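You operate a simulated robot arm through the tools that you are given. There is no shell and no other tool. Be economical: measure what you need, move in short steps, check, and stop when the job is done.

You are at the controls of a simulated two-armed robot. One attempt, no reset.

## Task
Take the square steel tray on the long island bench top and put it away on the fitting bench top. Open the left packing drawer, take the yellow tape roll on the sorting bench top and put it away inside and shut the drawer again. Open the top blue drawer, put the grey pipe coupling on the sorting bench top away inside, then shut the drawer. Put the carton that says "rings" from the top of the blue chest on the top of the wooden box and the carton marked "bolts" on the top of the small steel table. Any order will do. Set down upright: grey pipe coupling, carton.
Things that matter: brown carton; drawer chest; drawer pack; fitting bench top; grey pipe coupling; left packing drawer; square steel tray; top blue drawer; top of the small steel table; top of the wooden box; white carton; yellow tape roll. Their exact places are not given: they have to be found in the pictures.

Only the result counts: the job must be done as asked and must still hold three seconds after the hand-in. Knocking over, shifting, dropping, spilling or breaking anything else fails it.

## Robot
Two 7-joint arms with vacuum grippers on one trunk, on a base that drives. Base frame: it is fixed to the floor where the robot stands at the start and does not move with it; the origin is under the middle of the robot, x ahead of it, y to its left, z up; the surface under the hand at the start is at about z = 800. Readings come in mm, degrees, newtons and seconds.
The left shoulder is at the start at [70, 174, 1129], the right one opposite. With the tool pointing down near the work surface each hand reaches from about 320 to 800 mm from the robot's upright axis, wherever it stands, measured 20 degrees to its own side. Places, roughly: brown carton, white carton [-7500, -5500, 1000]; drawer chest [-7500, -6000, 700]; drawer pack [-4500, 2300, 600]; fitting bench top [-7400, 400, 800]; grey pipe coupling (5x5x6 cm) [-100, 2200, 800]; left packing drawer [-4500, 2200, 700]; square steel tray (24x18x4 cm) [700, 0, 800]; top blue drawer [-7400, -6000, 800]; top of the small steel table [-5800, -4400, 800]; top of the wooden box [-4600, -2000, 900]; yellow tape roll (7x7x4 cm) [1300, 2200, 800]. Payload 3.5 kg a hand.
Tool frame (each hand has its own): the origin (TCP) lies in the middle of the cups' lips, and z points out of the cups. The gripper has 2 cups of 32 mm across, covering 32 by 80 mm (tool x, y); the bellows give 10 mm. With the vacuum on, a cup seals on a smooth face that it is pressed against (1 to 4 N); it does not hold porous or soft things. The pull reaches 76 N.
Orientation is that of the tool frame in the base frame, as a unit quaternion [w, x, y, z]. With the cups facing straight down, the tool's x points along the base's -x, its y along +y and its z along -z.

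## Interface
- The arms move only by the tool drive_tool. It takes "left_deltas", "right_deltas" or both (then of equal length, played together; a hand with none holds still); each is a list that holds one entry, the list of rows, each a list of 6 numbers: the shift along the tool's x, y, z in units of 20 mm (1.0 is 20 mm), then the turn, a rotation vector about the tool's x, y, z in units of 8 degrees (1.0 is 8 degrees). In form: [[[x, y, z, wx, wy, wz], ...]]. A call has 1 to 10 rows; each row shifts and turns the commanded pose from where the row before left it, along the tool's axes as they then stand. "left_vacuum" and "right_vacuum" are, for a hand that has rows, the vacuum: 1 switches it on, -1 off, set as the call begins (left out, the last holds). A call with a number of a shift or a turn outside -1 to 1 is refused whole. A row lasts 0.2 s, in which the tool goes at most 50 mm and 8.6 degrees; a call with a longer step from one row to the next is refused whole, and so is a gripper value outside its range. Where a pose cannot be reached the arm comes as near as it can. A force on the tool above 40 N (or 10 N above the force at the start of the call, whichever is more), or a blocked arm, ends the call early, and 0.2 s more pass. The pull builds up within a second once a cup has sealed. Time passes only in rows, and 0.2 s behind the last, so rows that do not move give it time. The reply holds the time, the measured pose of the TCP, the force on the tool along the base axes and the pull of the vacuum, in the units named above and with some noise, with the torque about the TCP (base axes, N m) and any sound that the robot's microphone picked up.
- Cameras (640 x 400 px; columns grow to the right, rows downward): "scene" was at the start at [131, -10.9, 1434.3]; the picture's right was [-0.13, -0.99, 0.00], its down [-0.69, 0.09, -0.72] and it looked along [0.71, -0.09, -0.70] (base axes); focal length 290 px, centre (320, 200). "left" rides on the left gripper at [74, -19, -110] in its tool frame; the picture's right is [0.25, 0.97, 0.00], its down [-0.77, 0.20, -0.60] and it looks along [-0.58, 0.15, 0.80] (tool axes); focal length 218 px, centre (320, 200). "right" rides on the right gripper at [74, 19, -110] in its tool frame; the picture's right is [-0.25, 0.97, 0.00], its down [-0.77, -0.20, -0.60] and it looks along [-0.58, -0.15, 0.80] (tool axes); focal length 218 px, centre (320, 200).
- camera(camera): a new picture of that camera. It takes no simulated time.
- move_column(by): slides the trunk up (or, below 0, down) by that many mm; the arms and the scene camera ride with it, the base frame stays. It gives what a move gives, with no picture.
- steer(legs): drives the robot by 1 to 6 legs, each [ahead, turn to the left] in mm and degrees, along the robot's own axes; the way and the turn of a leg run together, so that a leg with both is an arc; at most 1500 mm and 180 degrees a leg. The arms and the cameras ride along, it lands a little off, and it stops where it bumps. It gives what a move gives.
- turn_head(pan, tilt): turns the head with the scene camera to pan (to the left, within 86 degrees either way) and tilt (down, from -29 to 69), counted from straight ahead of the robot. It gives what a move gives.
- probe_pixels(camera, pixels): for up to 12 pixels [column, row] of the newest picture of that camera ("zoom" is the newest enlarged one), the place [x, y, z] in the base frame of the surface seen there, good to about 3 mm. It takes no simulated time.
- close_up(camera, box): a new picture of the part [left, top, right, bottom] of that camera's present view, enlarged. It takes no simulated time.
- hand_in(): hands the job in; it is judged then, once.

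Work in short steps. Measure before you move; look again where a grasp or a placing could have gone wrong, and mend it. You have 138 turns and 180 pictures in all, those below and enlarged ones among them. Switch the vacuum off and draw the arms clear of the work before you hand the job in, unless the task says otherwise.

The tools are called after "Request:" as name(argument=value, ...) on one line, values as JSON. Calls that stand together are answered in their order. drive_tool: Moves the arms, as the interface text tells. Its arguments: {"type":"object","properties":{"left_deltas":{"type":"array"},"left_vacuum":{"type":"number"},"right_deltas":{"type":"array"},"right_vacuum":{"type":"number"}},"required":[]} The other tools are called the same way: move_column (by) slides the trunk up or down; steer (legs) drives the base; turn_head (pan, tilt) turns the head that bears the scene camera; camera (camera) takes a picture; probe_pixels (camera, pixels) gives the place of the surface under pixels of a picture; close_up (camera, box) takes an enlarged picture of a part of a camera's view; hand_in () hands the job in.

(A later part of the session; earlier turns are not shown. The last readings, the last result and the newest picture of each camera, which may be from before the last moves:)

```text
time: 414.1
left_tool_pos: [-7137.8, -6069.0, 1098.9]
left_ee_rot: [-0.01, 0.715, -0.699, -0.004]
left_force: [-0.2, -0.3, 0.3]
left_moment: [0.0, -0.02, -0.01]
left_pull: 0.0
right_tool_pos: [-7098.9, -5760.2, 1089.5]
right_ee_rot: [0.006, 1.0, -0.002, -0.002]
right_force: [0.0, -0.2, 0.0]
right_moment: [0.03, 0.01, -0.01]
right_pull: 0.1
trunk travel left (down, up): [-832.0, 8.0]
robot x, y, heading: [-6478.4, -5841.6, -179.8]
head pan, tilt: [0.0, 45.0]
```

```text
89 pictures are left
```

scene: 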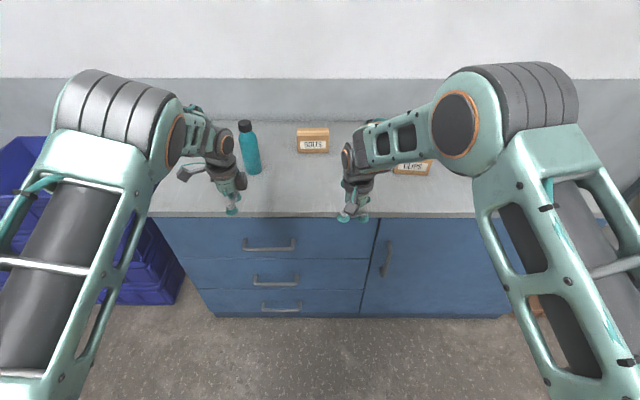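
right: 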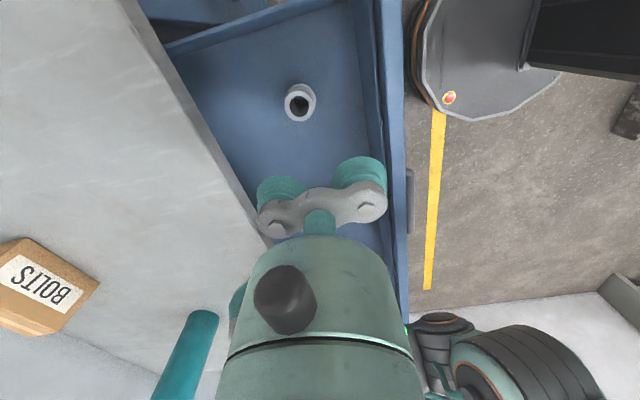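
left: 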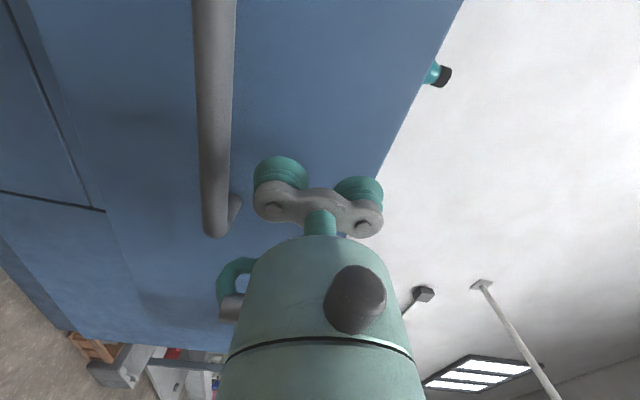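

I probe bottle and both cartons before driving closer.

Request:
close_up(camera="scene", box=[230, 110, 350, 185])

Request:
probe_pixels(camera="zoom", pixels=[[75, 75], [120, 300], [170, 300], [360, 105], [525, 105], [370, 150], [520, 150], [445, 110], [375, 225], [520, 225], [360, 130], [530, 130]])

```text
5.33 times, centred on (290, 148) of scene
```

zoom: 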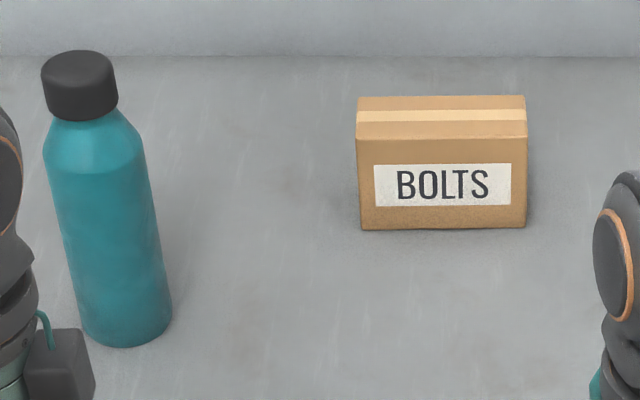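

```text
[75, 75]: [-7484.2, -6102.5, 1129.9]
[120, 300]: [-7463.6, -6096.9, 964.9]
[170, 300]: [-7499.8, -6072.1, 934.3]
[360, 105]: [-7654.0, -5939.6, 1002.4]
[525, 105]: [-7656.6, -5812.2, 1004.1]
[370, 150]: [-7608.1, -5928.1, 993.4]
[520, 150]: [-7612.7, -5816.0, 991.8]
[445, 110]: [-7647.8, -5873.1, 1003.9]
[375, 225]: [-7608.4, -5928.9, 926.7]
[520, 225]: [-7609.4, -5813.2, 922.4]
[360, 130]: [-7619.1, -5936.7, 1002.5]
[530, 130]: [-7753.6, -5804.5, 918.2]
```

BOLTS: centre ≈(−7640,−5876), 128×60, top z 1003. Bottle at (−7490,−6100) is 1130 high, so I raise and retract the left hand before driving forward 480 mm.

Request:
drive_tool(left_deltas=[[[0, -0.9, -0.9, 0, 0, 0], [0, -0.9, -0.9, 0, 0, 0], [0, -0.9, -0.9, 0, 0, 0], [0, -0.9, -0.9, 0, 0, 0], [0, -0.9, -0.9, 0, 0, 0], [0, -0.9, -0.9, 0, 0, 0], [0, -0.9, -0.9, 0, 0, 0], [0, -0.9, -0.9, 0, 0, 0], [0, -0.9, 0, 0, 0, 0], [0, -0.9, 0, 0, 0, 0]]])

Request:
steer(legs=[[470, 0]])

Request:
camera(camera="scene")

Request:
camera(camera="right")

```text
time: 416.2
left_tool_pos: [-6955.3, -6065.6, 1246.1]
left_ee_rot: [-0.009, 0.715, -0.699, -0.004]
left_force: [1.9, 0.0, -0.3]
left_moment: [0.04, 0.02, -0.02]
left_pull: 0.0
right_tool_pos: [-7098.5, -5759.6, 1090.1]
right_ee_rot: [0.006, 1.0, -0.001, -0.002]
right_force: [0.6, 0.5, -0.2]
right_moment: [0.02, 0.04, -0.02]
right_pull: 0.0
trunk travel left (down, up): [-832.0, 8.0]
robot x, y, heading: [-6479.4, -5838.9, -179.9]
head pan, tilt: [0.0, 45.0]
```

```text
time: 419.1
left_tool_pos: [-7425.6, -6067.5, 1245.8]
left_ee_rot: [-0.009, 0.714, -0.7, -0.004]
left_force: [0.5, -0.2, 0.0]
left_moment: [0.0, 0.0, 0.0]
left_pull: 0.1
right_tool_pos: [-7569.0, -5762.3, 1089.2]
right_ee_rot: [0.006, 1.0, -0.001, -0.003]
right_force: [0.3, -0.1, 0.6]
right_moment: [0.01, 0.03, -0.02]
right_pull: 0.0
trunk travel left (down, up): [-832.0, 8.0]
robot x, y, heading: [-6952.0, -5844.4, -179.7]
head pan, tilt: [0.0, 45.0]
```

```text
87 pictures are left
```

scene: 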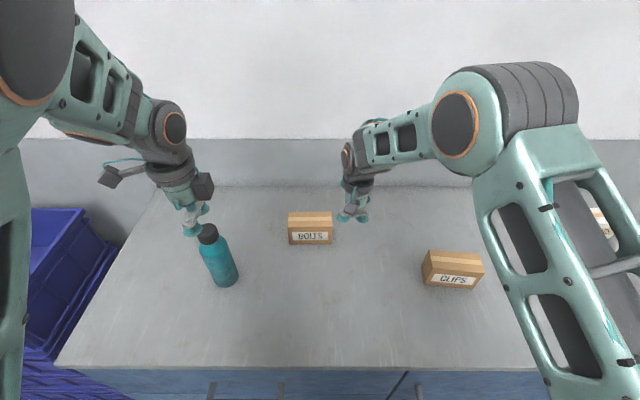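

```text
86 pictures are left
```

right: 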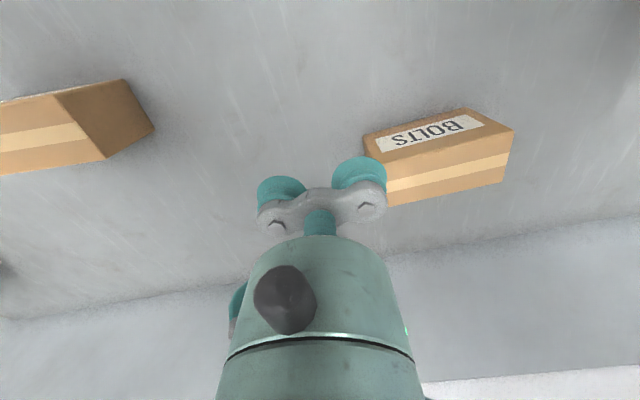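

I probe the BOLTS top from the closer view.

Request:
close_up(camera="scene", box=[278, 200, 342, 250])

Request:
probe_pixels(camera="zoom", pixels=[[115, 125], [535, 125], [125, 295], [540, 295], [325, 200], [125, 420], [120, 200], [535, 200]])

```text
8.00 times, centred on (310, 225) of scene
```

zoom: 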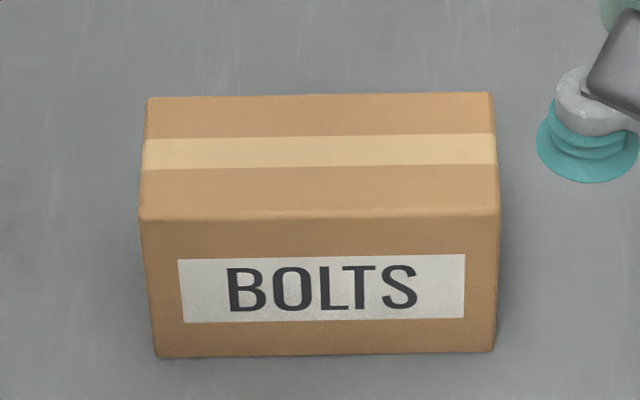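

```text
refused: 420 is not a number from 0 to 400
```

Request:
probe_pixels(camera="zoom", pixels=[[150, 105], [490, 100], [145, 205], [495, 205], [320, 150], [150, 350], [490, 345]])

```text
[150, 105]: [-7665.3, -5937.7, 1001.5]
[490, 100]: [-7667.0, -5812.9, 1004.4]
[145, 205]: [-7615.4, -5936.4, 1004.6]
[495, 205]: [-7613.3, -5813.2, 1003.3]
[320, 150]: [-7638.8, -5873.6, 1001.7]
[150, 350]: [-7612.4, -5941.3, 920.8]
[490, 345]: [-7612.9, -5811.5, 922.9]
```

BOLTS centre (−7640,−5875), top 1003. I move the right hand over it and press with vacuum.

Request:
drive_tool(right_deltas=[[[-0.6, 0.94, 0, 0, 0, 0], [-0.6, 0.94, 0, 0, 0, 0], [-0.6, 0.94, 0, 0, 0, 0], [-0.6, 0.94, 0, 0, 0, 0], [-0.6, 0.94, 0, 0, 0, 0], [-0.57, 0.95, 0, 0, 0, 0], [0, 0, 1, 0, 0, 0], [0, 0, 1, 0, 0, 0], [0, 0, 1, 0, 0, 0]]])

Request:
drive_tool(right_deltas=[[[0, 0, 0.7, 0, 0, 0], [0, 0, 0.4, 0, 0, 0], [0, 0, 0.25, 0, 0, 0], [0, 0, 0.1, 0, 0, 0], [0, 0, 0, 0, 0, 0], [0, 0, 0, 0, 0, 0], [0, 0, 0, 0, 0, 0], [0, 0, 0, 0, 0, 0]]], right_vacuum=1)

Request:
camera(camera="right")

```text
time: 421.1
left_tool_pos: [-7427.4, -6066.4, 1244.5]
left_ee_rot: [-0.01, 0.715, -0.699, -0.004]
left_force: [0.4, 0.1, 0.5]
left_moment: [-0.03, 0.0, 0.0]
left_pull: 0.0
right_tool_pos: [-7641.9, -5876.5, 1029.3]
right_ee_rot: [0.006, 1.0, 0.0, -0.002]
right_force: [-0.5, -0.2, -0.1]
right_moment: [0.01, 0.01, -0.03]
right_pull: 0.0
trunk travel left (down, up): [-832.0, 8.0]
robot x, y, heading: [-6953.0, -5841.7, -179.9]
head pan, tilt: [0.0, 45.0]
```

```text
time: 422.9
left_tool_pos: [-7423.6, -6068.1, 1245.6]
left_ee_rot: [-0.01, 0.714, -0.7, -0.006]
left_force: [0.1, -0.4, -0.1]
left_moment: [0.02, -0.01, 0.02]
left_pull: 0.1
right_tool_pos: [-7640.4, -5876.1, 1003.8]
right_ee_rot: [0.006, 1.0, 0.0, -0.004]
right_force: [-8.5, -3.4, 22.2]
right_moment: [0.14, -0.07, 0.03]
right_pull: 75.3
trunk travel left (down, up): [-832.0, 8.0]
robot x, y, heading: [-6951.6, -5842.8, -179.5]
head pan, tilt: [0.0, 45.0]
```

```text
84 pictures are left
```

right: 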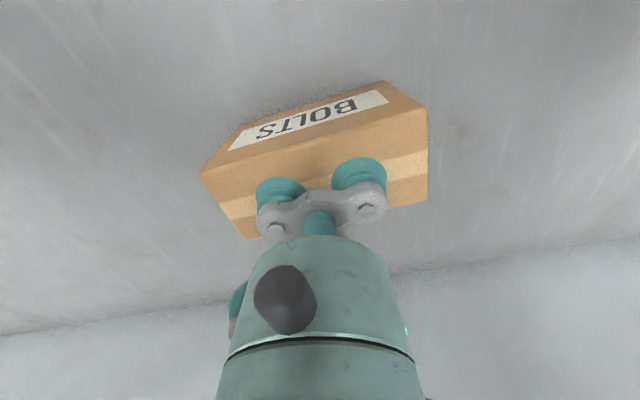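

BOLTS sealed at 75 N. I lift, retract, and move over to RINGS.

Request:
drive_tool(right_deltas=[[[0, 0, -0.5, 0, 0, 0], [0, 0, -0.8, 0, 0, 0], [0, 0, -1, 0, 0, 0], [0, 0, -1, 0, 0, 0], [0, 0, -1, 0, 0, 0], [0, 0, -1, 0, 0, 0], [0, 0, -1, 0, 0, 0], [0, 0, -1, 0, 0, 0]]])

Request:
steer(legs=[[-450, 0]])

Request:
drive_tool(right_deltas=[[[1, -0.8, 0, 0, 0, 0], [1, -0.8, 0, 0, 0, 0], [1, -0.8, 0, 0, 0, 0], [1, -0.8, 0, 0, 0, 0], [1, -0.8, 0, 0, 0, 0], [1, -0.8, 0, 0, 0, 0], [1, -0.8, 0, 0, 0, 0], [1, -0.8, 0, 0, 0, 0]]])

Request:
steer(legs=[[0, -90], [980, 0], [0, 90]])

Request:
camera(camera="scene")

```text
time: 424.7
left_tool_pos: [-7426.2, -6066.7, 1244.8]
left_ee_rot: [-0.009, 0.715, -0.7, -0.005]
left_force: [-0.1, -0.5, 0.7]
left_moment: [0.02, 0.0, -0.01]
left_pull: 0.0
right_tool_pos: [-7639.8, -5876.1, 1148.3]
right_ee_rot: [0.006, 1.0, -0.001, -0.002]
right_force: [0.0, 0.6, -3.1]
right_moment: [0.02, 0.05, 0.0]
right_pull: 75.7
trunk travel left (down, up): [-832.0, 8.0]
robot x, y, heading: [-6950.2, -5844.0, -179.8]
head pan, tilt: [0.0, 45.0]
```

```text
time: 427.3
left_tool_pos: [-6983.4, -6068.6, 1245.0]
left_ee_rot: [-0.01, 0.719, -0.694, -0.004]
left_force: [-0.5, -0.4, 0.0]
left_moment: [-0.01, -0.02, 0.0]
left_pull: 0.0
right_tool_pos: [-7199.4, -5879.7, 1148.2]
right_ee_rot: [0.006, 1.0, 0.005, 0.0]
right_force: [0.1, 0.3, -3.8]
right_moment: [0.02, 0.02, 0.01]
right_pull: 75.0
trunk travel left (down, up): [-832.0, 8.0]
robot x, y, heading: [-6511.0, -5838.4, -179.2]
head pan, tilt: [0.0, 45.0]
```

```text
time: 429.1
left_tool_pos: [-6980.7, -6068.8, 1246.4]
left_ee_rot: [-0.009, 0.72, -0.694, -0.004]
left_force: [0.3, -0.4, -1.4]
left_moment: [-0.01, 0.02, -0.01]
left_pull: 0.0
right_tool_pos: [-7036.9, -5746.7, 1148.7]
right_ee_rot: [0.007, 1.0, 0.006, -0.003]
right_force: [-0.1, 0.8, -3.1]
right_moment: [0.04, 0.02, -0.03]
right_pull: 76.3
trunk travel left (down, up): [-832.0, 8.0]
robot x, y, heading: [-6509.4, -5836.9, -179.1]
head pan, tilt: [0.0, 45.0]
```

```text
time: 441.9
left_tool_pos: [-7004.1, -5074.2, 1245.3]
left_ee_rot: [-0.009, 0.717, -0.697, -0.004]
left_force: [-0.3, 0.1, 0.1]
left_moment: [-0.01, 0.02, -0.01]
left_pull: 0.0
right_tool_pos: [-7058.6, -4753.4, 1146.5]
right_ee_rot: [0.007, 1.0, 0.003, -0.002]
right_force: [-0.2, -0.4, -4.0]
right_moment: [-0.03, 0.04, 0.01]
right_pull: 75.7
trunk travel left (down, up): [-832.0, 8.0]
robot x, y, heading: [-6530.4, -4846.1, -179.7]
head pan, tilt: [0.0, 45.0]
```

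```text
83 pictures are left
```

scene: 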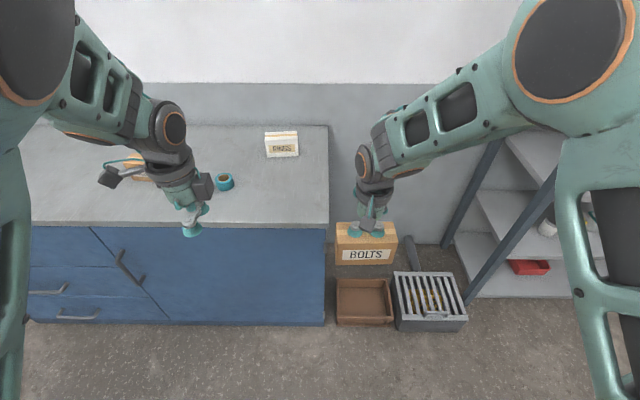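

I probe RINGS and the floor baskets, while rotating the left tool to its standard yaw.

Request:
probe_pixels(camera="scene", pixels=[[336, 322], [392, 322], [400, 330], [466, 318], [266, 135], [297, 134], [268, 143], [298, 143], [283, 138], [225, 180]])

Request:
drive_tool(left_deltas=[[[0, 0, 0, 0, 0, -1], [0, 0, 0, 0, 0, -1], [0, 0, 0, 0, 0, -1], [0, 0, 0, 0, 0, -1], [0, 0, 0, 0, 0, -1], [0, 0, 0, 0, 0, -1], [0, 0, 0, 0, 0, -1], [0, 0, 0, 0, 0, -1], [0, 0, 0, 0, 0, -1], [0, 0, 0, 0, 0, -1]]])

Request:
drive_tool(left_deltas=[[[0, 0, 0, 0, 0, -0.75], [0, 0, 0, 0, 0, -0.7], [-0.8, 0, 0.7, 0, 0, 0], [-0.8, 0, 0.7, 0, 0, 0], [-0.8, 0, 0.7, 0, 0, 0], [-0.8, 0, 0.7, 0, 0, 0], [-0.8, 0, 0.7, 0, 0, 0], [-0.8, 0, 0.7, 0, 0, 0]]])

```text
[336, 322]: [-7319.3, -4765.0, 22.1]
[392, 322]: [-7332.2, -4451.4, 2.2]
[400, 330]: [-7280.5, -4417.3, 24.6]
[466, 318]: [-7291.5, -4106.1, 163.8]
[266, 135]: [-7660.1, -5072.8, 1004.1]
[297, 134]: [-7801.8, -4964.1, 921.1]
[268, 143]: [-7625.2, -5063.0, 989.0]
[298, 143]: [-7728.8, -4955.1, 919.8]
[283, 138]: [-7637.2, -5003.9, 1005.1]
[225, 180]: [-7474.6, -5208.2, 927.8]
```

```text
time: 444.1
left_tool_pos: [-7003.9, -5074.2, 1244.5]
left_ee_rot: [-0.011, 0.997, -0.071, 0.003]
left_force: [-1.0, -1.2, 0.0]
left_moment: [-0.02, -0.01, -0.04]
left_pull: 0.0
right_tool_pos: [-7058.8, -4754.6, 1147.9]
right_ee_rot: [0.007, 1.0, 0.003, -0.002]
right_force: [-0.5, 0.0, -4.0]
right_moment: [-0.01, -0.01, 0.01]
right_pull: 75.0
trunk travel left (down, up): [-832.0, 8.0]
robot x, y, heading: [-6527.5, -4848.0, -179.1]
head pan, tilt: [0.0, 45.0]
```

```text
time: 445.9
left_tool_pos: [-7099.6, -5078.6, 1159.4]
left_ee_rot: [-0.01, 1.0, 0.028, 0.004]
left_force: [0.2, -0.4, -0.2]
left_moment: [0.04, -0.03, 0.01]
left_pull: 0.1
right_tool_pos: [-7059.1, -4754.8, 1146.5]
right_ee_rot: [0.005, 1.0, 0.003, -0.002]
right_force: [-1.3, -0.2, -3.1]
right_moment: [-0.01, 0.01, -0.01]
right_pull: 75.4
trunk travel left (down, up): [-832.0, 8.0]
robot x, y, heading: [-6531.1, -4845.8, -179.5]
head pan, tilt: [0.0, 45.0]
```

Clear. I drive forward 425 mm and zoom on RINGS.

Request:
steer(legs=[[425, 0]])

Request:
camera(camera="scene")

```text
time: 448.5
left_tool_pos: [-7517.6, -5088.6, 1160.7]
left_ee_rot: [-0.01, 0.999, 0.031, 0.003]
left_force: [0.4, -1.3, 0.3]
left_moment: [-0.01, 0.03, 0.0]
left_pull: 0.0
right_tool_pos: [-7481.3, -4763.1, 1148.9]
right_ee_rot: [0.007, 1.0, 0.006, -0.002]
right_force: [-0.4, 0.4, -2.7]
right_moment: [0.0, 0.08, -0.01]
right_pull: 75.6
trunk travel left (down, up): [-832.0, 8.0]
robot x, y, heading: [-6951.5, -4855.8, -178.8]
head pan, tilt: [0.0, 45.0]
```

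```text
82 pictures are left
```

scene: 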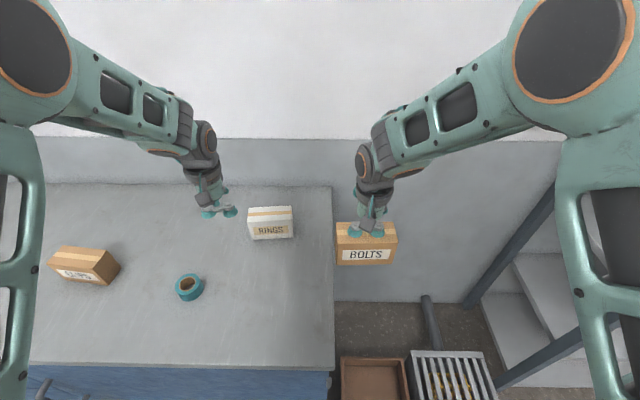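

Request:
close_up(camera="scene", box=[238, 195, 302, 245])

Request:
probe_pixels(camera="zoom", pixels=[[105, 140], [520, 115], [120, 250], [540, 220], [320, 170], [110, 200], [535, 170]])

```text
8.00 times, centred on (270, 220) of scene
```

zoom: 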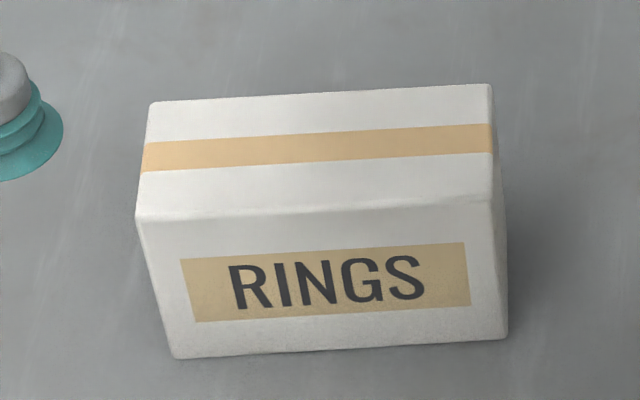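

```text
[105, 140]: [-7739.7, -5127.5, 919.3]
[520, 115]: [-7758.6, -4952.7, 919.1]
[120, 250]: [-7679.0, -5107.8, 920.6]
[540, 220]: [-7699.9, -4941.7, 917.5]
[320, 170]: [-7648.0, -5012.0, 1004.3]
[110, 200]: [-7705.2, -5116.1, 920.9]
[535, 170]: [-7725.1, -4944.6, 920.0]
```

Request:
probe_pixels(camera="zoom", pixels=[[155, 108], [485, 92], [145, 210], [490, 192], [320, 150]])

```text
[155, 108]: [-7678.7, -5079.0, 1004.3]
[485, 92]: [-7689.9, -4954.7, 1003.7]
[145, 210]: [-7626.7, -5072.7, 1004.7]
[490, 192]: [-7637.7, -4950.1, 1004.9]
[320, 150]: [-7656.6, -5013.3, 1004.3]
```

RINGS centre (−7658,−5014), top 1004. I move the left hand onto it.

Request:
drive_tool(left_deltas=[[[-0.85, -0.52, 0.5, 0, 0, 0], [-0.85, -0.52, 0.5, 0, 0, 0], [-0.85, -0.52, 0.5, 0, 0, 0], [-0.85, -0.52, 0.5, 0, 0, 0], [-0.85, -0.52, 0.5, 0, 0, 0], [-0.85, -0.52, 0.5, 0, 0, 0], [-0.85, -0.52, 0.5, 0, 0, 0], [-0.85, -0.52, 0.5, 0, 0, 0], [0, 0, 1, 0, 0, 0], [0, 0, 1, 0, 0, 0]]])

Request:
drive_tool(left_deltas=[[[0, 0, 0.8, 0, 0, 0], [0, 0, 0.6, 0, 0, 0], [0, 0, 0.3, 0, 0, 0], [0, 0, 0.2, 0, 0, 0], [0, 0, 0, 0, 0, 0], [0, 0, 0, 0, 0, 0], [0, 0, 0, 0, 0, 0], [0, 0, 0, 0, 0, 0]]], left_vacuum=1)

Request:
camera(camera="left")

```text
time: 450.7
left_tool_pos: [-7660.7, -5011.3, 1041.5]
left_ee_rot: [-0.01, 0.999, 0.032, 0.003]
left_force: [0.2, 0.1, -0.6]
left_moment: [0.01, -0.08, -0.01]
left_pull: 0.1
right_tool_pos: [-7482.1, -4763.2, 1146.8]
right_ee_rot: [0.007, 1.0, 0.007, -0.002]
right_force: [-1.4, 0.1, -2.6]
right_moment: [0.01, 0.01, -0.01]
right_pull: 75.5
trunk travel left (down, up): [-832.0, 8.0]
robot x, y, heading: [-6949.6, -4856.9, -179.0]
head pan, tilt: [0.0, 45.0]
```

```text
time: 452.5
left_tool_pos: [-7658.1, -5010.9, 1004.2]
left_ee_rot: [-0.01, 0.999, 0.031, 0.002]
left_force: [-8.1, 1.5, 20.8]
left_moment: [-0.02, 0.16, -0.02]
left_pull: 75.3
right_tool_pos: [-7478.7, -4762.7, 1147.6]
right_ee_rot: [0.007, 1.0, 0.007, -0.002]
right_force: [0.0, 0.8, -2.5]
right_moment: [-0.02, 0.01, -0.02]
right_pull: 75.8
trunk travel left (down, up): [-832.0, 8.0]
robot x, y, heading: [-6953.7, -4855.1, -179.0]
head pan, tilt: [0.0, 45.0]
```

```text
80 pictures are left
```

left: 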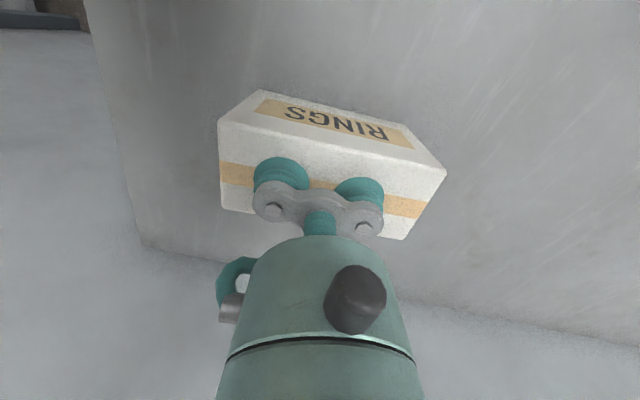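

RINGS sealed at 75 N. I lift, back out, and turn to face the small steel table.

Request:
drive_tool(left_deltas=[[[0, 0, -0.5, 0, 0, 0], [0, 0, -0.8, 0, 0, 0], [0, 0, -1, 0, 0, 0], [0, 0, -1, 0, 0, 0], [0, 0, -1, 0, 0, 0], [0, 0, -1, 0, 0, 0], [0, 0, -1, 0, 0, 0], [0, 0, -1, 0, 0, 0]]])

Request:
steer(legs=[[-400, 0]])

Request:
drive_tool(left_deltas=[[[0.9, 0.8, 0, 0, 0, 0], [0.9, 0.8, 0, 0, 0, 0], [0.9, 0.8, 0, 0, 0, 0], [0.9, 0.8, 0, 0, 0, 0], [0.9, 0.8, 0, 0, 0, 0], [0.9, 0.8, 0, 0, 0, 0]]])

Request:
steer(legs=[[0, -90], [410, 0], [0, -90]])

Request:
turn_head(pan=0, tilt=38)

Request:
camera(camera="scene")

```text
time: 454.3
left_tool_pos: [-7659.6, -5013.1, 1147.1]
left_ee_rot: [-0.009, 0.999, 0.032, 0.004]
left_force: [-0.3, -0.8, -2.6]
left_moment: [-0.01, 0.01, 0.03]
left_pull: 75.8
right_tool_pos: [-7480.3, -4762.7, 1148.1]
right_ee_rot: [0.006, 1.0, 0.007, -0.001]
right_force: [0.2, -0.3, -3.6]
right_moment: [0.02, 0.01, -0.01]
right_pull: 75.2
trunk travel left (down, up): [-832.0, 8.0]
robot x, y, heading: [-6953.6, -4853.4, -179.0]
head pan, tilt: [0.0, 45.0]
```

```text
time: 456.8
left_tool_pos: [-7261.9, -5005.5, 1142.1]
left_ee_rot: [-0.01, 0.999, 0.031, 0.007]
left_force: [-0.1, -0.8, -3.7]
left_moment: [-0.02, -0.05, 0.0]
left_pull: 75.3
right_tool_pos: [-7082.6, -4755.1, 1143.5]
right_ee_rot: [0.006, 1.0, 0.005, 0.0]
right_force: [-0.9, -0.7, -2.4]
right_moment: [0.0, 0.01, 0.02]
right_pull: 75.4
trunk travel left (down, up): [-832.0, 8.0]
robot x, y, heading: [-6549.0, -4843.5, -179.2]
head pan, tilt: [0.0, 45.0]
```

```text
time: 458.2
left_tool_pos: [-7142.9, -5096.3, 1146.8]
left_ee_rot: [-0.01, 0.999, 0.03, 0.004]
left_force: [0.3, -0.4, -2.5]
left_moment: [-0.01, 0.02, 0.02]
left_pull: 75.6
right_tool_pos: [-7077.4, -4756.6, 1147.4]
right_ee_rot: [0.007, 1.0, 0.005, -0.001]
right_force: [0.7, -0.9, -3.8]
right_moment: [-0.01, 0.0, 0.01]
right_pull: 75.4
trunk travel left (down, up): [-832.0, 8.0]
robot x, y, heading: [-6550.1, -4845.6, -179.2]
head pan, tilt: [0.0, 45.0]
```

```text
time: 468.3
left_tool_pos: [-5967.4, -4177.2, 1145.4]
left_ee_rot: [-0.004, -0.043, 0.999, -0.01]
left_force: [0.5, 0.9, -2.5]
left_moment: [0.01, 0.04, -0.01]
left_pull: 75.3
right_tool_pos: [-6025.4, -4517.3, 1146.9]
right_ee_rot: [0.001, -0.017, 1.0, 0.006]
right_force: [0.8, -0.3, -4.1]
right_moment: [0.0, 0.0, 0.0]
right_pull: 75.8
trunk travel left (down, up): [-832.0, 8.0]
robot x, y, heading: [-6556.0, -4439.3, 2.4]
head pan, tilt: [0.0, 45.0]
```

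```text
time: 469.0
left_tool_pos: [-5968.1, -4177.7, 1146.8]
left_ee_rot: [-0.004, -0.042, 0.999, -0.009]
left_force: [-0.4, 0.8, -3.4]
left_moment: [0.0, 0.03, 0.0]
left_pull: 75.1
right_tool_pos: [-6026.5, -4518.8, 1146.6]
right_ee_rot: [0.001, -0.018, 1.0, 0.005]
right_force: [-0.6, 0.1, -3.2]
right_moment: [-0.03, 0.03, 0.02]
right_pull: 75.7
trunk travel left (down, up): [-832.0, 8.0]
robot x, y, heading: [-6559.1, -4441.1, 2.1]
head pan, tilt: [0.0, 38.0]
```

```text
79 pictures are left
```

scene: 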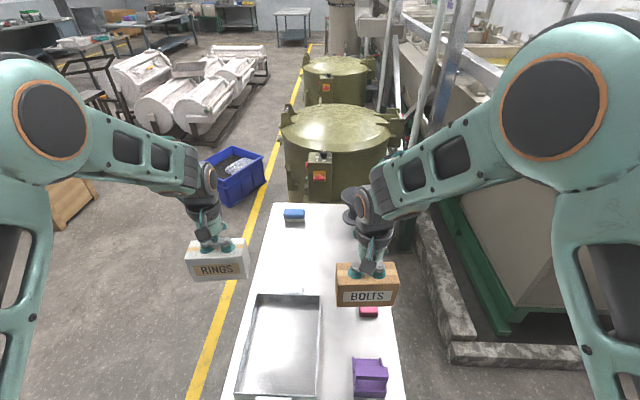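

I probe the table's free middle area and neighbours.

Request:
probe_pixels(camera="scene", pixels=[[310, 260], [320, 240], [285, 260], [252, 297], [320, 297], [293, 222], [360, 318], [268, 250], [330, 265], [345, 225], [365, 215], [355, 365]])

Request:
close_up(camera="scene", box=[230, 190, 410, 310])

```text
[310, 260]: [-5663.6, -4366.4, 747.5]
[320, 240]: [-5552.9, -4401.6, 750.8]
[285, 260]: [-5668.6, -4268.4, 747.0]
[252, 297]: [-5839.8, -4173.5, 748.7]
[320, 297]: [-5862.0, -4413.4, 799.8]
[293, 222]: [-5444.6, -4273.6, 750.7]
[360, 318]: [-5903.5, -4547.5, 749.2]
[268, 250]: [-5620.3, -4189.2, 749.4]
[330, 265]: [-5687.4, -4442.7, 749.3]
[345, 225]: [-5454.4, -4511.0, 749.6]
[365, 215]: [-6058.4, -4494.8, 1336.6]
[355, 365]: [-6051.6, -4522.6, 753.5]
```

```text
3.33 times, centred on (320, 250) of scene
```

zoom: 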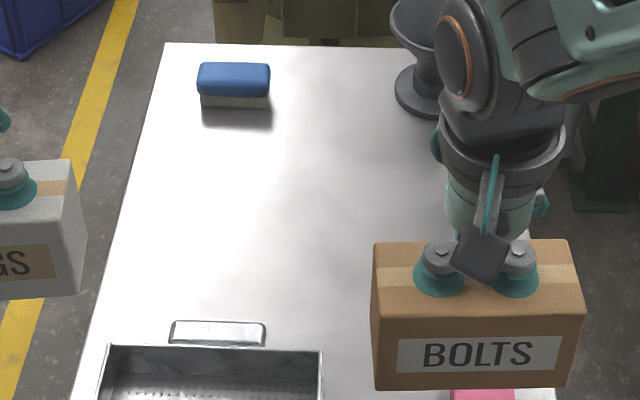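

Free spot around (−5620,−4330), best reached from the table's +y side. I drive around to face it.

Request:
steer(legs=[[0, 88], [1040, 0], [0, -90], [1040, 0], [0, -90], [150, 0]])

Request:
turn_head(pan=0, tilt=45)

Request:
camera(camera="scene")

```text
time: 491.6
left_tool_pos: [-5295.9, -4158.8, 1163.3]
left_ee_rot: [-0.002, 0.698, 0.716, -0.012]
left_force: [-0.2, -0.9, -3.1]
left_moment: [0.07, 0.03, -0.02]
left_pull: 75.1
right_tool_pos: [-5632.6, -4081.6, 1163.3]
right_ee_rot: [0.014, 0.716, 0.698, -0.005]
right_force: [-0.2, -0.4, -2.6]
right_moment: [0.12, -0.03, -0.03]
right_pull: 75.8
trunk travel left (down, up): [-832.0, 8.0]
robot x, y, heading: [-5521.1, -3574.9, -91.0]
head pan, tilt: [0.0, 38.0]
```

```text
time: 492.3
left_tool_pos: [-5297.4, -4149.8, 1133.6]
left_ee_rot: [-0.037, 0.699, 0.713, 0.026]
left_force: [0.0, -0.6, -2.1]
left_moment: [-0.03, 0.0, 0.01]
left_pull: 75.3
right_tool_pos: [-5644.6, -4083.9, 1135.3]
right_ee_rot: [-0.023, 0.714, 0.7, 0.014]
right_force: [0.0, 0.3, -2.3]
right_moment: [-0.04, 0.02, 0.0]
right_pull: 75.7
trunk travel left (down, up): [-832.0, 8.0]
robot x, y, heading: [-5525.8, -3579.8, -91.1]
head pan, tilt: [0.0, 45.0]
```

```text
77 pictures are left
```

scene: 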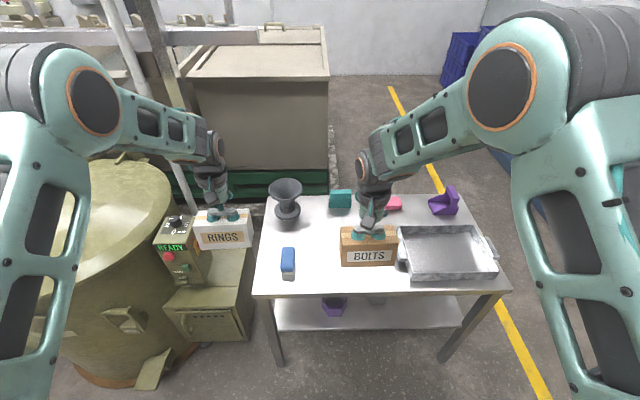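

Tool tilt changed slightly; I wait still for a moment to see it settle.

Request:
drive_tool(left_deltas=[[[0, 0, 0, 0, 0, 0], [0, 0, 0, 0, 0, 0], [0, 0, 0, 0, 0, 0]]], right_deltas=[[[0, 0, 0, 0, 0, 0], [0, 0, 0, 0, 0, 0], [0, 0, 0, 0, 0, 0]]])

Request:
probe_pixels(camera="scene", pixels=[[175, 225], [200, 290], [288, 265], [340, 205], [330, 220], [400, 235], [405, 270], [300, 285], [380, 285], [287, 215], [395, 205], [190, 255]])

```text
time: 492.6
left_tool_pos: [-5297.4, -4237.6, 1083.2]
left_ee_rot: [-0.05, 0.697, 0.714, 0.039]
left_force: [0.2, -1.4, -3.1]
left_moment: [-0.03, 0.06, 0.01]
left_pull: 75.9
right_tool_pos: [-5636.8, -4171.5, 1094.9]
right_ee_rot: [-0.03, 0.715, 0.698, 0.033]
right_force: [-1.2, -1.9, -3.2]
right_moment: [-0.09, -0.02, 0.01]
right_pull: 75.4
trunk travel left (down, up): [-832.0, 8.0]
robot x, y, heading: [-5520.5, -3581.8, -91.2]
head pan, tilt: [0.0, 45.0]
stopped in row 1 (left hand): the arm was blocked; the commanded pose is now the measured one
```

```text
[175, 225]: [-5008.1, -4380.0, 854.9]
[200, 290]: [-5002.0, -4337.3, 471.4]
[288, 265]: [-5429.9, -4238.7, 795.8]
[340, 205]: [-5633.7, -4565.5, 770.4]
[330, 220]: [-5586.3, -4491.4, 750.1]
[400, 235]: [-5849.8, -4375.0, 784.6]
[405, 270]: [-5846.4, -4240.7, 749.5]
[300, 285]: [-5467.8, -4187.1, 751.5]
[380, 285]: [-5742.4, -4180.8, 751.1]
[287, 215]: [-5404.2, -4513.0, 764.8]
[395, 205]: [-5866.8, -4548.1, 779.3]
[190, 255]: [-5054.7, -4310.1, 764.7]
```

Both hands lurch forward, like after the earlier bump; something is in contact. I back up 150 mm to relieve it and re-check.

Request:
steer(legs=[[-150, 0]])

Request:
camera(camera="scene")

```text
time: 494.2
left_tool_pos: [-5295.9, -4090.8, 983.0]
left_ee_rot: [-0.14, 0.689, 0.698, 0.137]
left_force: [-0.4, -12.6, 2.7]
left_moment: [0.21, 0.01, -0.01]
left_pull: 75.8
right_tool_pos: [-5658.9, -4054.3, 1006.7]
right_ee_rot: [-0.12, 0.705, 0.693, 0.092]
right_force: [-0.5, -6.9, 1.1]
right_moment: [0.06, -0.07, -0.03]
right_pull: 75.7
trunk travel left (down, up): [-832.0, 8.0]
robot x, y, heading: [-5517.4, -3428.2, -91.3]
head pan, tilt: [0.0, 45.0]
stopped in leg 1: the robot was blocked; the commanded pose is now the measured one
```

```text
76 pictures are left
```

scene: 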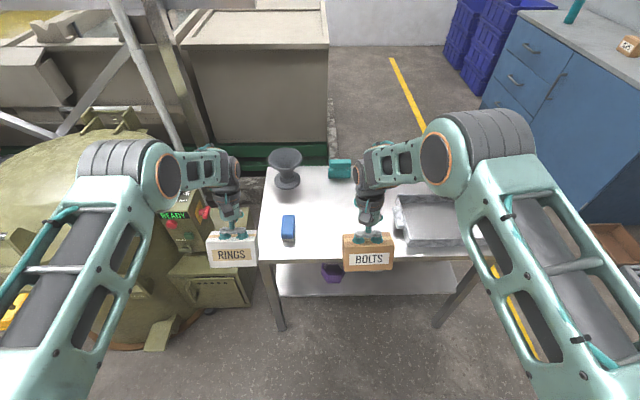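

I check whether the pose is still changing, without commanding motion.

Request:
turn_head(pan=0, tilt=44)

Request:
probe_pixels(camera="scene", pixels=[[300, 230], [280, 380], [400, 350], [340, 60]])

Request:
camera(camera="scene")

```text
time: 494.8
left_tool_pos: [-5296.2, -4113.7, 1032.6]
left_ee_rot: [-0.097, 0.694, 0.709, 0.086]
left_force: [0.3, -0.1, -2.4]
left_moment: [0.06, 0.01, -0.03]
left_pull: 75.2
right_tool_pos: [-5634.6, -4062.8, 1052.8]
right_ee_rot: [-0.066, 0.709, 0.699, 0.064]
right_force: [-0.3, -1.1, -3.4]
right_moment: [0.06, -0.02, 0.01]
right_pull: 75.8
trunk travel left (down, up): [-832.0, 8.0]
robot x, y, heading: [-5516.7, -3425.0, -91.1]
head pan, tilt: [0.0, 44.0]
```

```text
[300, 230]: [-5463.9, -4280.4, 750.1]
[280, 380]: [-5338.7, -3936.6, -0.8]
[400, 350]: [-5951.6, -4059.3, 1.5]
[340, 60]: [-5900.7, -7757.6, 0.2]
```

```text
75 pictures are left
```

scene: 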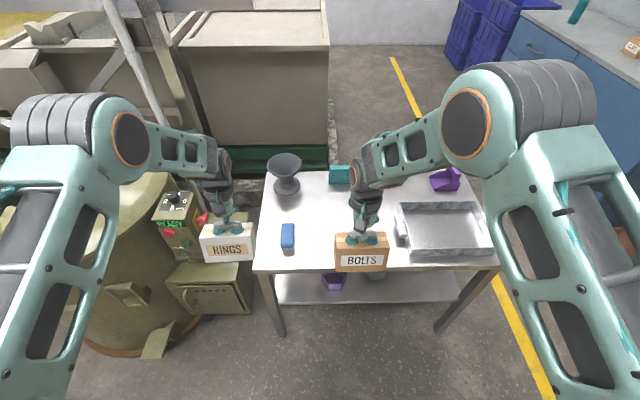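

It is swinging back; I let it settle with more time.

Request:
turn_head(pan=0, tilt=20)

Request:
turn_head(pan=0, tilt=45)

Request:
camera(camera="scene")

```text
time: 495.6
left_tool_pos: [-5295.9, -4087.9, 991.3]
left_ee_rot: [-0.134, 0.689, 0.7, 0.132]
left_force: [0.4, -6.0, 0.5]
left_moment: [0.06, 0.04, 0.01]
left_pull: 75.5
right_tool_pos: [-5660.0, -4047.0, 1012.1]
right_ee_rot: [-0.121, 0.704, 0.694, 0.091]
right_force: [0.1, -2.5, -3.8]
right_moment: [-0.06, -0.08, -0.02]
right_pull: 75.3
trunk travel left (down, up): [-832.0, 8.0]
robot x, y, heading: [-5518.0, -3428.2, -91.2]
head pan, tilt: [0.0, 20.0]
```

```text
time: 496.5
left_tool_pos: [-5295.5, -3984.6, 1051.2]
left_ee_rot: [-0.107, 0.695, 0.704, 0.103]
left_force: [-0.5, 13.1, -5.9]
left_moment: [-0.29, 0.0, 0.02]
left_pull: 75.4
right_tool_pos: [-5657.6, -3940.0, 1066.0]
right_ee_rot: [-0.096, 0.707, 0.698, 0.062]
right_force: [-2.3, 8.8, -7.0]
right_moment: [-0.09, -0.07, 0.01]
right_pull: 75.4
trunk travel left (down, up): [-832.0, 8.0]
robot x, y, heading: [-5517.9, -3423.8, -91.6]
head pan, tilt: [0.0, 45.0]
```

```text
74 pictures are left
```

scene: 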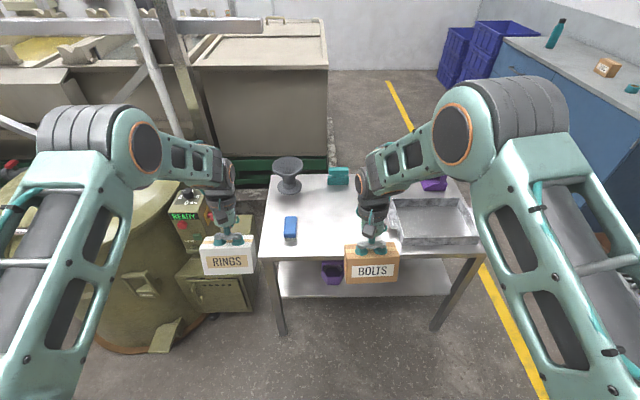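

The robot itself is rocking (high trunk, arms forward). I lower the trunk by 120 mm for stability — the cartons stay above table height and clear of its edge — and let it settle.

Request:
move_column(by=-120)

Request:
turn_head(pan=0, tilt=30)

Request:
turn_head(pan=0, tilt=45)

Request:
turn_head(pan=0, tilt=30)

Request:
turn_head(pan=0, tilt=45)

```text
time: 497.1
left_tool_pos: [-5295.4, -4006.7, 917.0]
left_ee_rot: [-0.212, 0.671, 0.677, 0.216]
left_force: [-0.2, -1.6, -11.6]
left_moment: [0.13, -0.01, -0.02]
left_pull: 75.5
right_tool_pos: [-5671.6, -4001.0, 945.1]
right_ee_rot: [-0.183, 0.692, 0.686, 0.134]
right_force: [1.2, -2.5, -8.0]
right_moment: [0.0, -0.01, -0.02]
right_pull: 75.3
trunk travel left (down, up): [-816.0, 24.0]
robot x, y, heading: [-5520.2, -3425.1, -91.1]
head pan, tilt: [0.0, 45.0]
stopped: the arm was blocked; the commanded pose is now the measured one
```

```text
time: 497.8
left_tool_pos: [-5296.7, -4111.1, 962.3]
left_ee_rot: [-0.154, 0.684, 0.697, 0.148]
left_force: [-0.2, -0.3, -2.4]
left_moment: [0.04, 0.0, -0.03]
left_pull: 75.5
right_tool_pos: [-5633.0, -4076.3, 989.3]
right_ee_rot: [-0.115, 0.701, 0.696, 0.107]
right_force: [0.2, -0.5, -3.2]
right_moment: [0.03, 0.0, -0.03]
right_pull: 75.7
trunk travel left (down, up): [-816.0, 24.0]
robot x, y, heading: [-5517.5, -3427.3, -91.3]
head pan, tilt: [0.0, 30.0]
```

```text
time: 498.6
left_tool_pos: [-5296.6, -4041.0, 936.1]
left_ee_rot: [-0.184, 0.68, 0.685, 0.187]
left_force: [0.2, -2.2, -3.2]
left_moment: [0.02, 0.02, -0.06]
left_pull: 75.9
right_tool_pos: [-5668.2, -4019.2, 960.4]
right_ee_rot: [-0.166, 0.695, 0.689, 0.121]
right_force: [0.4, -0.7, -5.7]
right_moment: [-0.06, -0.01, -0.01]
right_pull: 75.5
trunk travel left (down, up): [-816.0, 24.0]
robot x, y, heading: [-5517.7, -3422.4, -91.3]
head pan, tilt: [0.0, 45.0]
```

```text
time: 499.4
left_tool_pos: [-5297.0, -4112.8, 962.1]
left_ee_rot: [-0.155, 0.685, 0.697, 0.148]
left_force: [-0.7, -0.1, -3.9]
left_moment: [0.02, 0.01, -0.05]
left_pull: 75.5
right_tool_pos: [-5636.9, -4078.1, 989.0]
right_ee_rot: [-0.117, 0.701, 0.695, 0.105]
right_force: [-0.1, 0.4, -3.5]
right_moment: [0.02, -0.04, -0.02]
right_pull: 75.7
trunk travel left (down, up): [-816.0, 24.0]
robot x, y, heading: [-5518.1, -3426.6, -91.2]
head pan, tilt: [0.0, 30.0]
```

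```text
time: 500.1
left_tool_pos: [-5297.6, -4031.1, 942.8]
left_ee_rot: [-0.183, 0.68, 0.686, 0.184]
left_force: [0.2, -0.6, -6.6]
left_moment: [-0.01, 0.03, 0.0]
left_pull: 75.8
right_tool_pos: [-5667.4, -4011.2, 967.3]
right_ee_rot: [-0.163, 0.696, 0.689, 0.118]
right_force: [0.4, 0.0, -5.4]
right_moment: [-0.03, -0.04, -0.01]
right_pull: 75.4
trunk travel left (down, up): [-816.0, 24.0]
robot x, y, heading: [-5519.2, -3427.3, -91.1]
head pan, tilt: [0.0, 45.0]
```

I idle with no head motion to see whether the rocking decays.

Request:
turn_head(pan=0, tilt=45)

Request:
turn_head(pan=0, tilt=45)

Request:
turn_head(pan=0, tilt=45)

Request:
turn_head(pan=0, tilt=45)

Request:
turn_head(pan=0, tilt=45)

Request:
turn_head(pan=0, tilt=45)

Request:
camera(camera="scene")

```text
time: 500.7
left_tool_pos: [-5297.9, -4102.2, 967.4]
left_ee_rot: [-0.149, 0.687, 0.697, 0.144]
left_force: [0.5, -0.1, -4.5]
left_moment: [0.01, 0.03, -0.04]
left_pull: 75.9
right_tool_pos: [-5649.4, -4069.6, 993.7]
right_ee_rot: [-0.116, 0.702, 0.696, 0.095]
right_force: [-0.1, -0.2, -3.4]
right_moment: [0.04, -0.03, -0.01]
right_pull: 74.8
trunk travel left (down, up): [-816.0, 24.0]
robot x, y, heading: [-5522.3, -3428.4, -91.1]
head pan, tilt: [0.0, 45.0]
```

```text
time: 501.3
left_tool_pos: [-5295.4, -4000.0, 965.9]
left_ee_rot: [-0.172, 0.682, 0.689, 0.172]
left_force: [-0.4, 1.7, -1.7]
left_moment: [-0.09, 0.04, -0.01]
left_pull: 75.8
right_tool_pos: [-5667.5, -3977.3, 991.2]
right_ee_rot: [-0.152, 0.698, 0.691, 0.106]
right_force: [-0.2, 1.4, -1.3]
right_moment: [-0.01, -0.05, -0.02]
right_pull: 75.1
trunk travel left (down, up): [-816.0, 24.0]
robot x, y, heading: [-5518.7, -3425.3, -91.6]
head pan, tilt: [0.0, 45.0]
```

```text
time: 501.9
left_tool_pos: [-5298.2, -4085.5, 975.2]
left_ee_rot: [-0.142, 0.688, 0.698, 0.138]
left_force: [-1.2, -1.6, -1.9]
left_moment: [0.01, 0.01, 0.0]
left_pull: 75.2
right_tool_pos: [-5659.7, -4048.9, 991.3]
right_ee_rot: [-0.12, 0.703, 0.695, 0.09]
right_force: [1.5, -1.3, -2.0]
right_moment: [0.05, -0.01, 0.03]
right_pull: 75.2
trunk travel left (down, up): [-816.0, 24.0]
robot x, y, heading: [-5519.8, -3424.8, -91.4]
head pan, tilt: [0.0, 45.0]
```

```text
time: 502.5
left_tool_pos: [-5296.3, -4011.7, 958.3]
left_ee_rot: [-0.175, 0.682, 0.688, 0.176]
left_force: [0.2, 0.1, -4.5]
left_moment: [-0.02, -0.04, 0.04]
left_pull: 76.5
right_tool_pos: [-5667.7, -3988.5, 983.4]
right_ee_rot: [-0.154, 0.698, 0.691, 0.11]
right_force: [-0.4, -0.6, -2.9]
right_moment: [0.03, -0.05, 0.01]
right_pull: 75.4
trunk travel left (down, up): [-816.0, 24.0]
robot x, y, heading: [-5515.6, -3423.2, -91.3]
head pan, tilt: [0.0, 45.0]
```

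```text
time: 503.1
left_tool_pos: [-5296.0, -4029.3, 960.7]
left_ee_rot: [-0.169, 0.683, 0.69, 0.169]
left_force: [0.8, -0.8, -1.7]
left_moment: [0.01, -0.02, 0.0]
left_pull: 76.0
right_tool_pos: [-5667.3, -3998.0, 983.3]
right_ee_rot: [-0.154, 0.698, 0.691, 0.109]
right_force: [-1.5, -0.3, -3.8]
right_moment: [0.0, -0.07, -0.02]
right_pull: 75.4
trunk travel left (down, up): [-816.0, 24.0]
robot x, y, heading: [-5520.5, -3425.3, -91.3]
head pan, tilt: [0.0, 45.0]
```

```text
time: 503.7
left_tool_pos: [-5295.2, -4027.3, 951.2]
left_ee_rot: [-0.18, 0.68, 0.687, 0.18]
left_force: [0.0, 0.6, -3.7]
left_moment: [-0.02, 0.0, 0.0]
left_pull: 75.4
right_tool_pos: [-5667.7, -4004.3, 977.4]
right_ee_rot: [-0.157, 0.697, 0.69, 0.113]
right_force: [-0.6, -1.5, -4.3]
right_moment: [0.02, -0.03, 0.01]
right_pull: 74.2
trunk travel left (down, up): [-816.0, 24.0]
robot x, y, heading: [-5521.9, -3423.5, -91.5]
head pan, tilt: [0.0, 45.0]
```

```text
73 pictures are left
```

scene: 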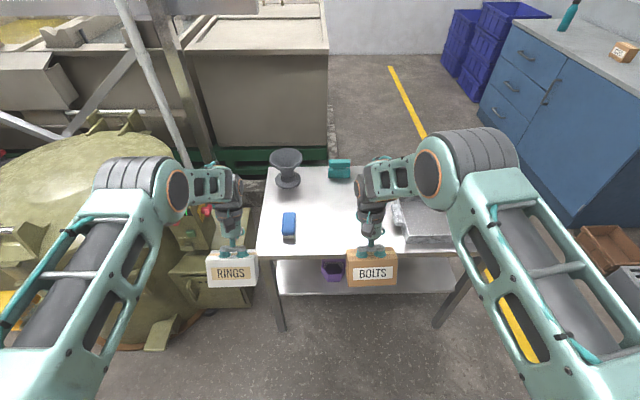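

It has settled. The tools are now tilted ~30°/22° toward the robot; I level both slowly.

Request:
drive_tool(left_deltas=[[[0, 0, 0, 0, -0.37, 0], [0, 0, 0, 0, -0.37, 0], [0, 0, 0, 0, -0.37, 0], [0, 0, 0, 0, -0.37, 0], [0, 0, 0, 0, -0.37, 0], [0, 0, 0, 0, -0.37, 0], [0, 0, 0, 0, -0.37, 0], [0, 0, 0, 0, -0.37, 0], [0, 0, 0, 0, -0.37, 0], [0, 0, 0, 0, -0.37, 0]]], right_deltas=[[[0, 0, 0, -0.046, -0.275, 0], [0, 0, 0, -0.046, -0.275, 0], [0, 0, 0, -0.046, -0.275, 0], [0, 0, 0, -0.046, -0.275, 0], [0, 0, 0, -0.046, -0.275, 0], [0, 0, 0, -0.046, -0.275, 0], [0, 0, 0, -0.046, -0.275, 0], [0, 0, 0, -0.046, -0.275, 0], [0, 0, 0, -0.046, -0.275, 0], [0, 0, 0, -0.046, -0.275, 0]]])

Request:
turn_head(pan=0, tilt=45)

```text
time: 505.9
left_tool_pos: [-5295.7, -4017.5, 959.4]
left_ee_rot: [0.007, 0.704, 0.711, -0.005]
left_force: [-0.5, -0.1, -3.6]
left_moment: [0.02, -0.01, 0.03]
left_pull: 75.1
right_tool_pos: [-5667.4, -3994.6, 983.0]
right_ee_rot: [0.003, 0.711, 0.703, -0.004]
right_force: [0.2, 0.1, -3.0]
right_moment: [0.03, -0.03, -0.01]
right_pull: 76.0
trunk travel left (down, up): [-816.0, 24.0]
robot x, y, heading: [-5516.8, -3425.1, -91.2]
head pan, tilt: [0.0, 45.0]
```

```text
time: 506.5
left_tool_pos: [-5296.4, -4018.3, 957.4]
left_ee_rot: [0.006, 0.704, 0.71, -0.004]
left_force: [-0.3, 0.2, -3.4]
left_moment: [0.05, 0.0, -0.02]
left_pull: 75.3
right_tool_pos: [-5666.3, -3995.4, 981.0]
right_ee_rot: [0.003, 0.71, 0.704, -0.003]
right_force: [0.8, 0.0, -3.4]
right_moment: [0.05, -0.05, -0.02]
right_pull: 75.8
trunk travel left (down, up): [-816.0, 24.0]
robot x, y, heading: [-5518.1, -3423.7, -91.2]
head pan, tilt: [0.0, 45.0]
```

Level and stable. I lower 40 mm and creep forward 235 mm in short legs.

Request:
move_column(by=-40)

Request:
steer(legs=[[60, 0], [60, 0], [60, 0], [55, 0]])

Request:
camera(camera="scene")

```text
time: 507.4
left_tool_pos: [-5297.4, -4018.2, 917.2]
left_ee_rot: [0.007, 0.704, 0.71, -0.005]
left_force: [0.2, 0.7, -2.6]
left_moment: [0.03, -0.03, -0.01]
left_pull: 76.1
right_tool_pos: [-5667.0, -3995.6, 941.3]
right_ee_rot: [0.003, 0.711, 0.703, -0.004]
right_force: [0.7, 0.8, -4.2]
right_moment: [0.05, -0.01, 0.0]
right_pull: 75.6
trunk travel left (down, up): [-776.0, 64.0]
robot x, y, heading: [-5521.6, -3425.1, -91.2]
head pan, tilt: [0.0, 45.0]
```

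```text
time: 510.0
left_tool_pos: [-5300.8, -4246.6, 924.9]
left_ee_rot: [0.01, 0.703, 0.711, -0.007]
left_force: [-0.1, 1.2, -2.7]
left_moment: [0.03, 0.05, -0.02]
left_pull: 75.4
right_tool_pos: [-5671.2, -4223.4, 949.6]
right_ee_rot: [0.007, 0.71, 0.704, -0.007]
right_force: [0.3, -0.3, -2.2]
right_moment: [-0.02, -0.04, -0.04]
right_pull: 75.7
trunk travel left (down, up): [-776.0, 64.0]
robot x, y, heading: [-5523.3, -3662.4, -91.2]
head pan, tilt: [0.0, 45.0]
```

```text
72 pictures are left
```

scene: 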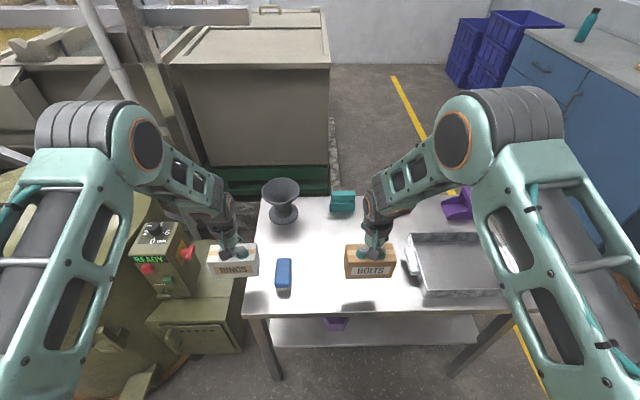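

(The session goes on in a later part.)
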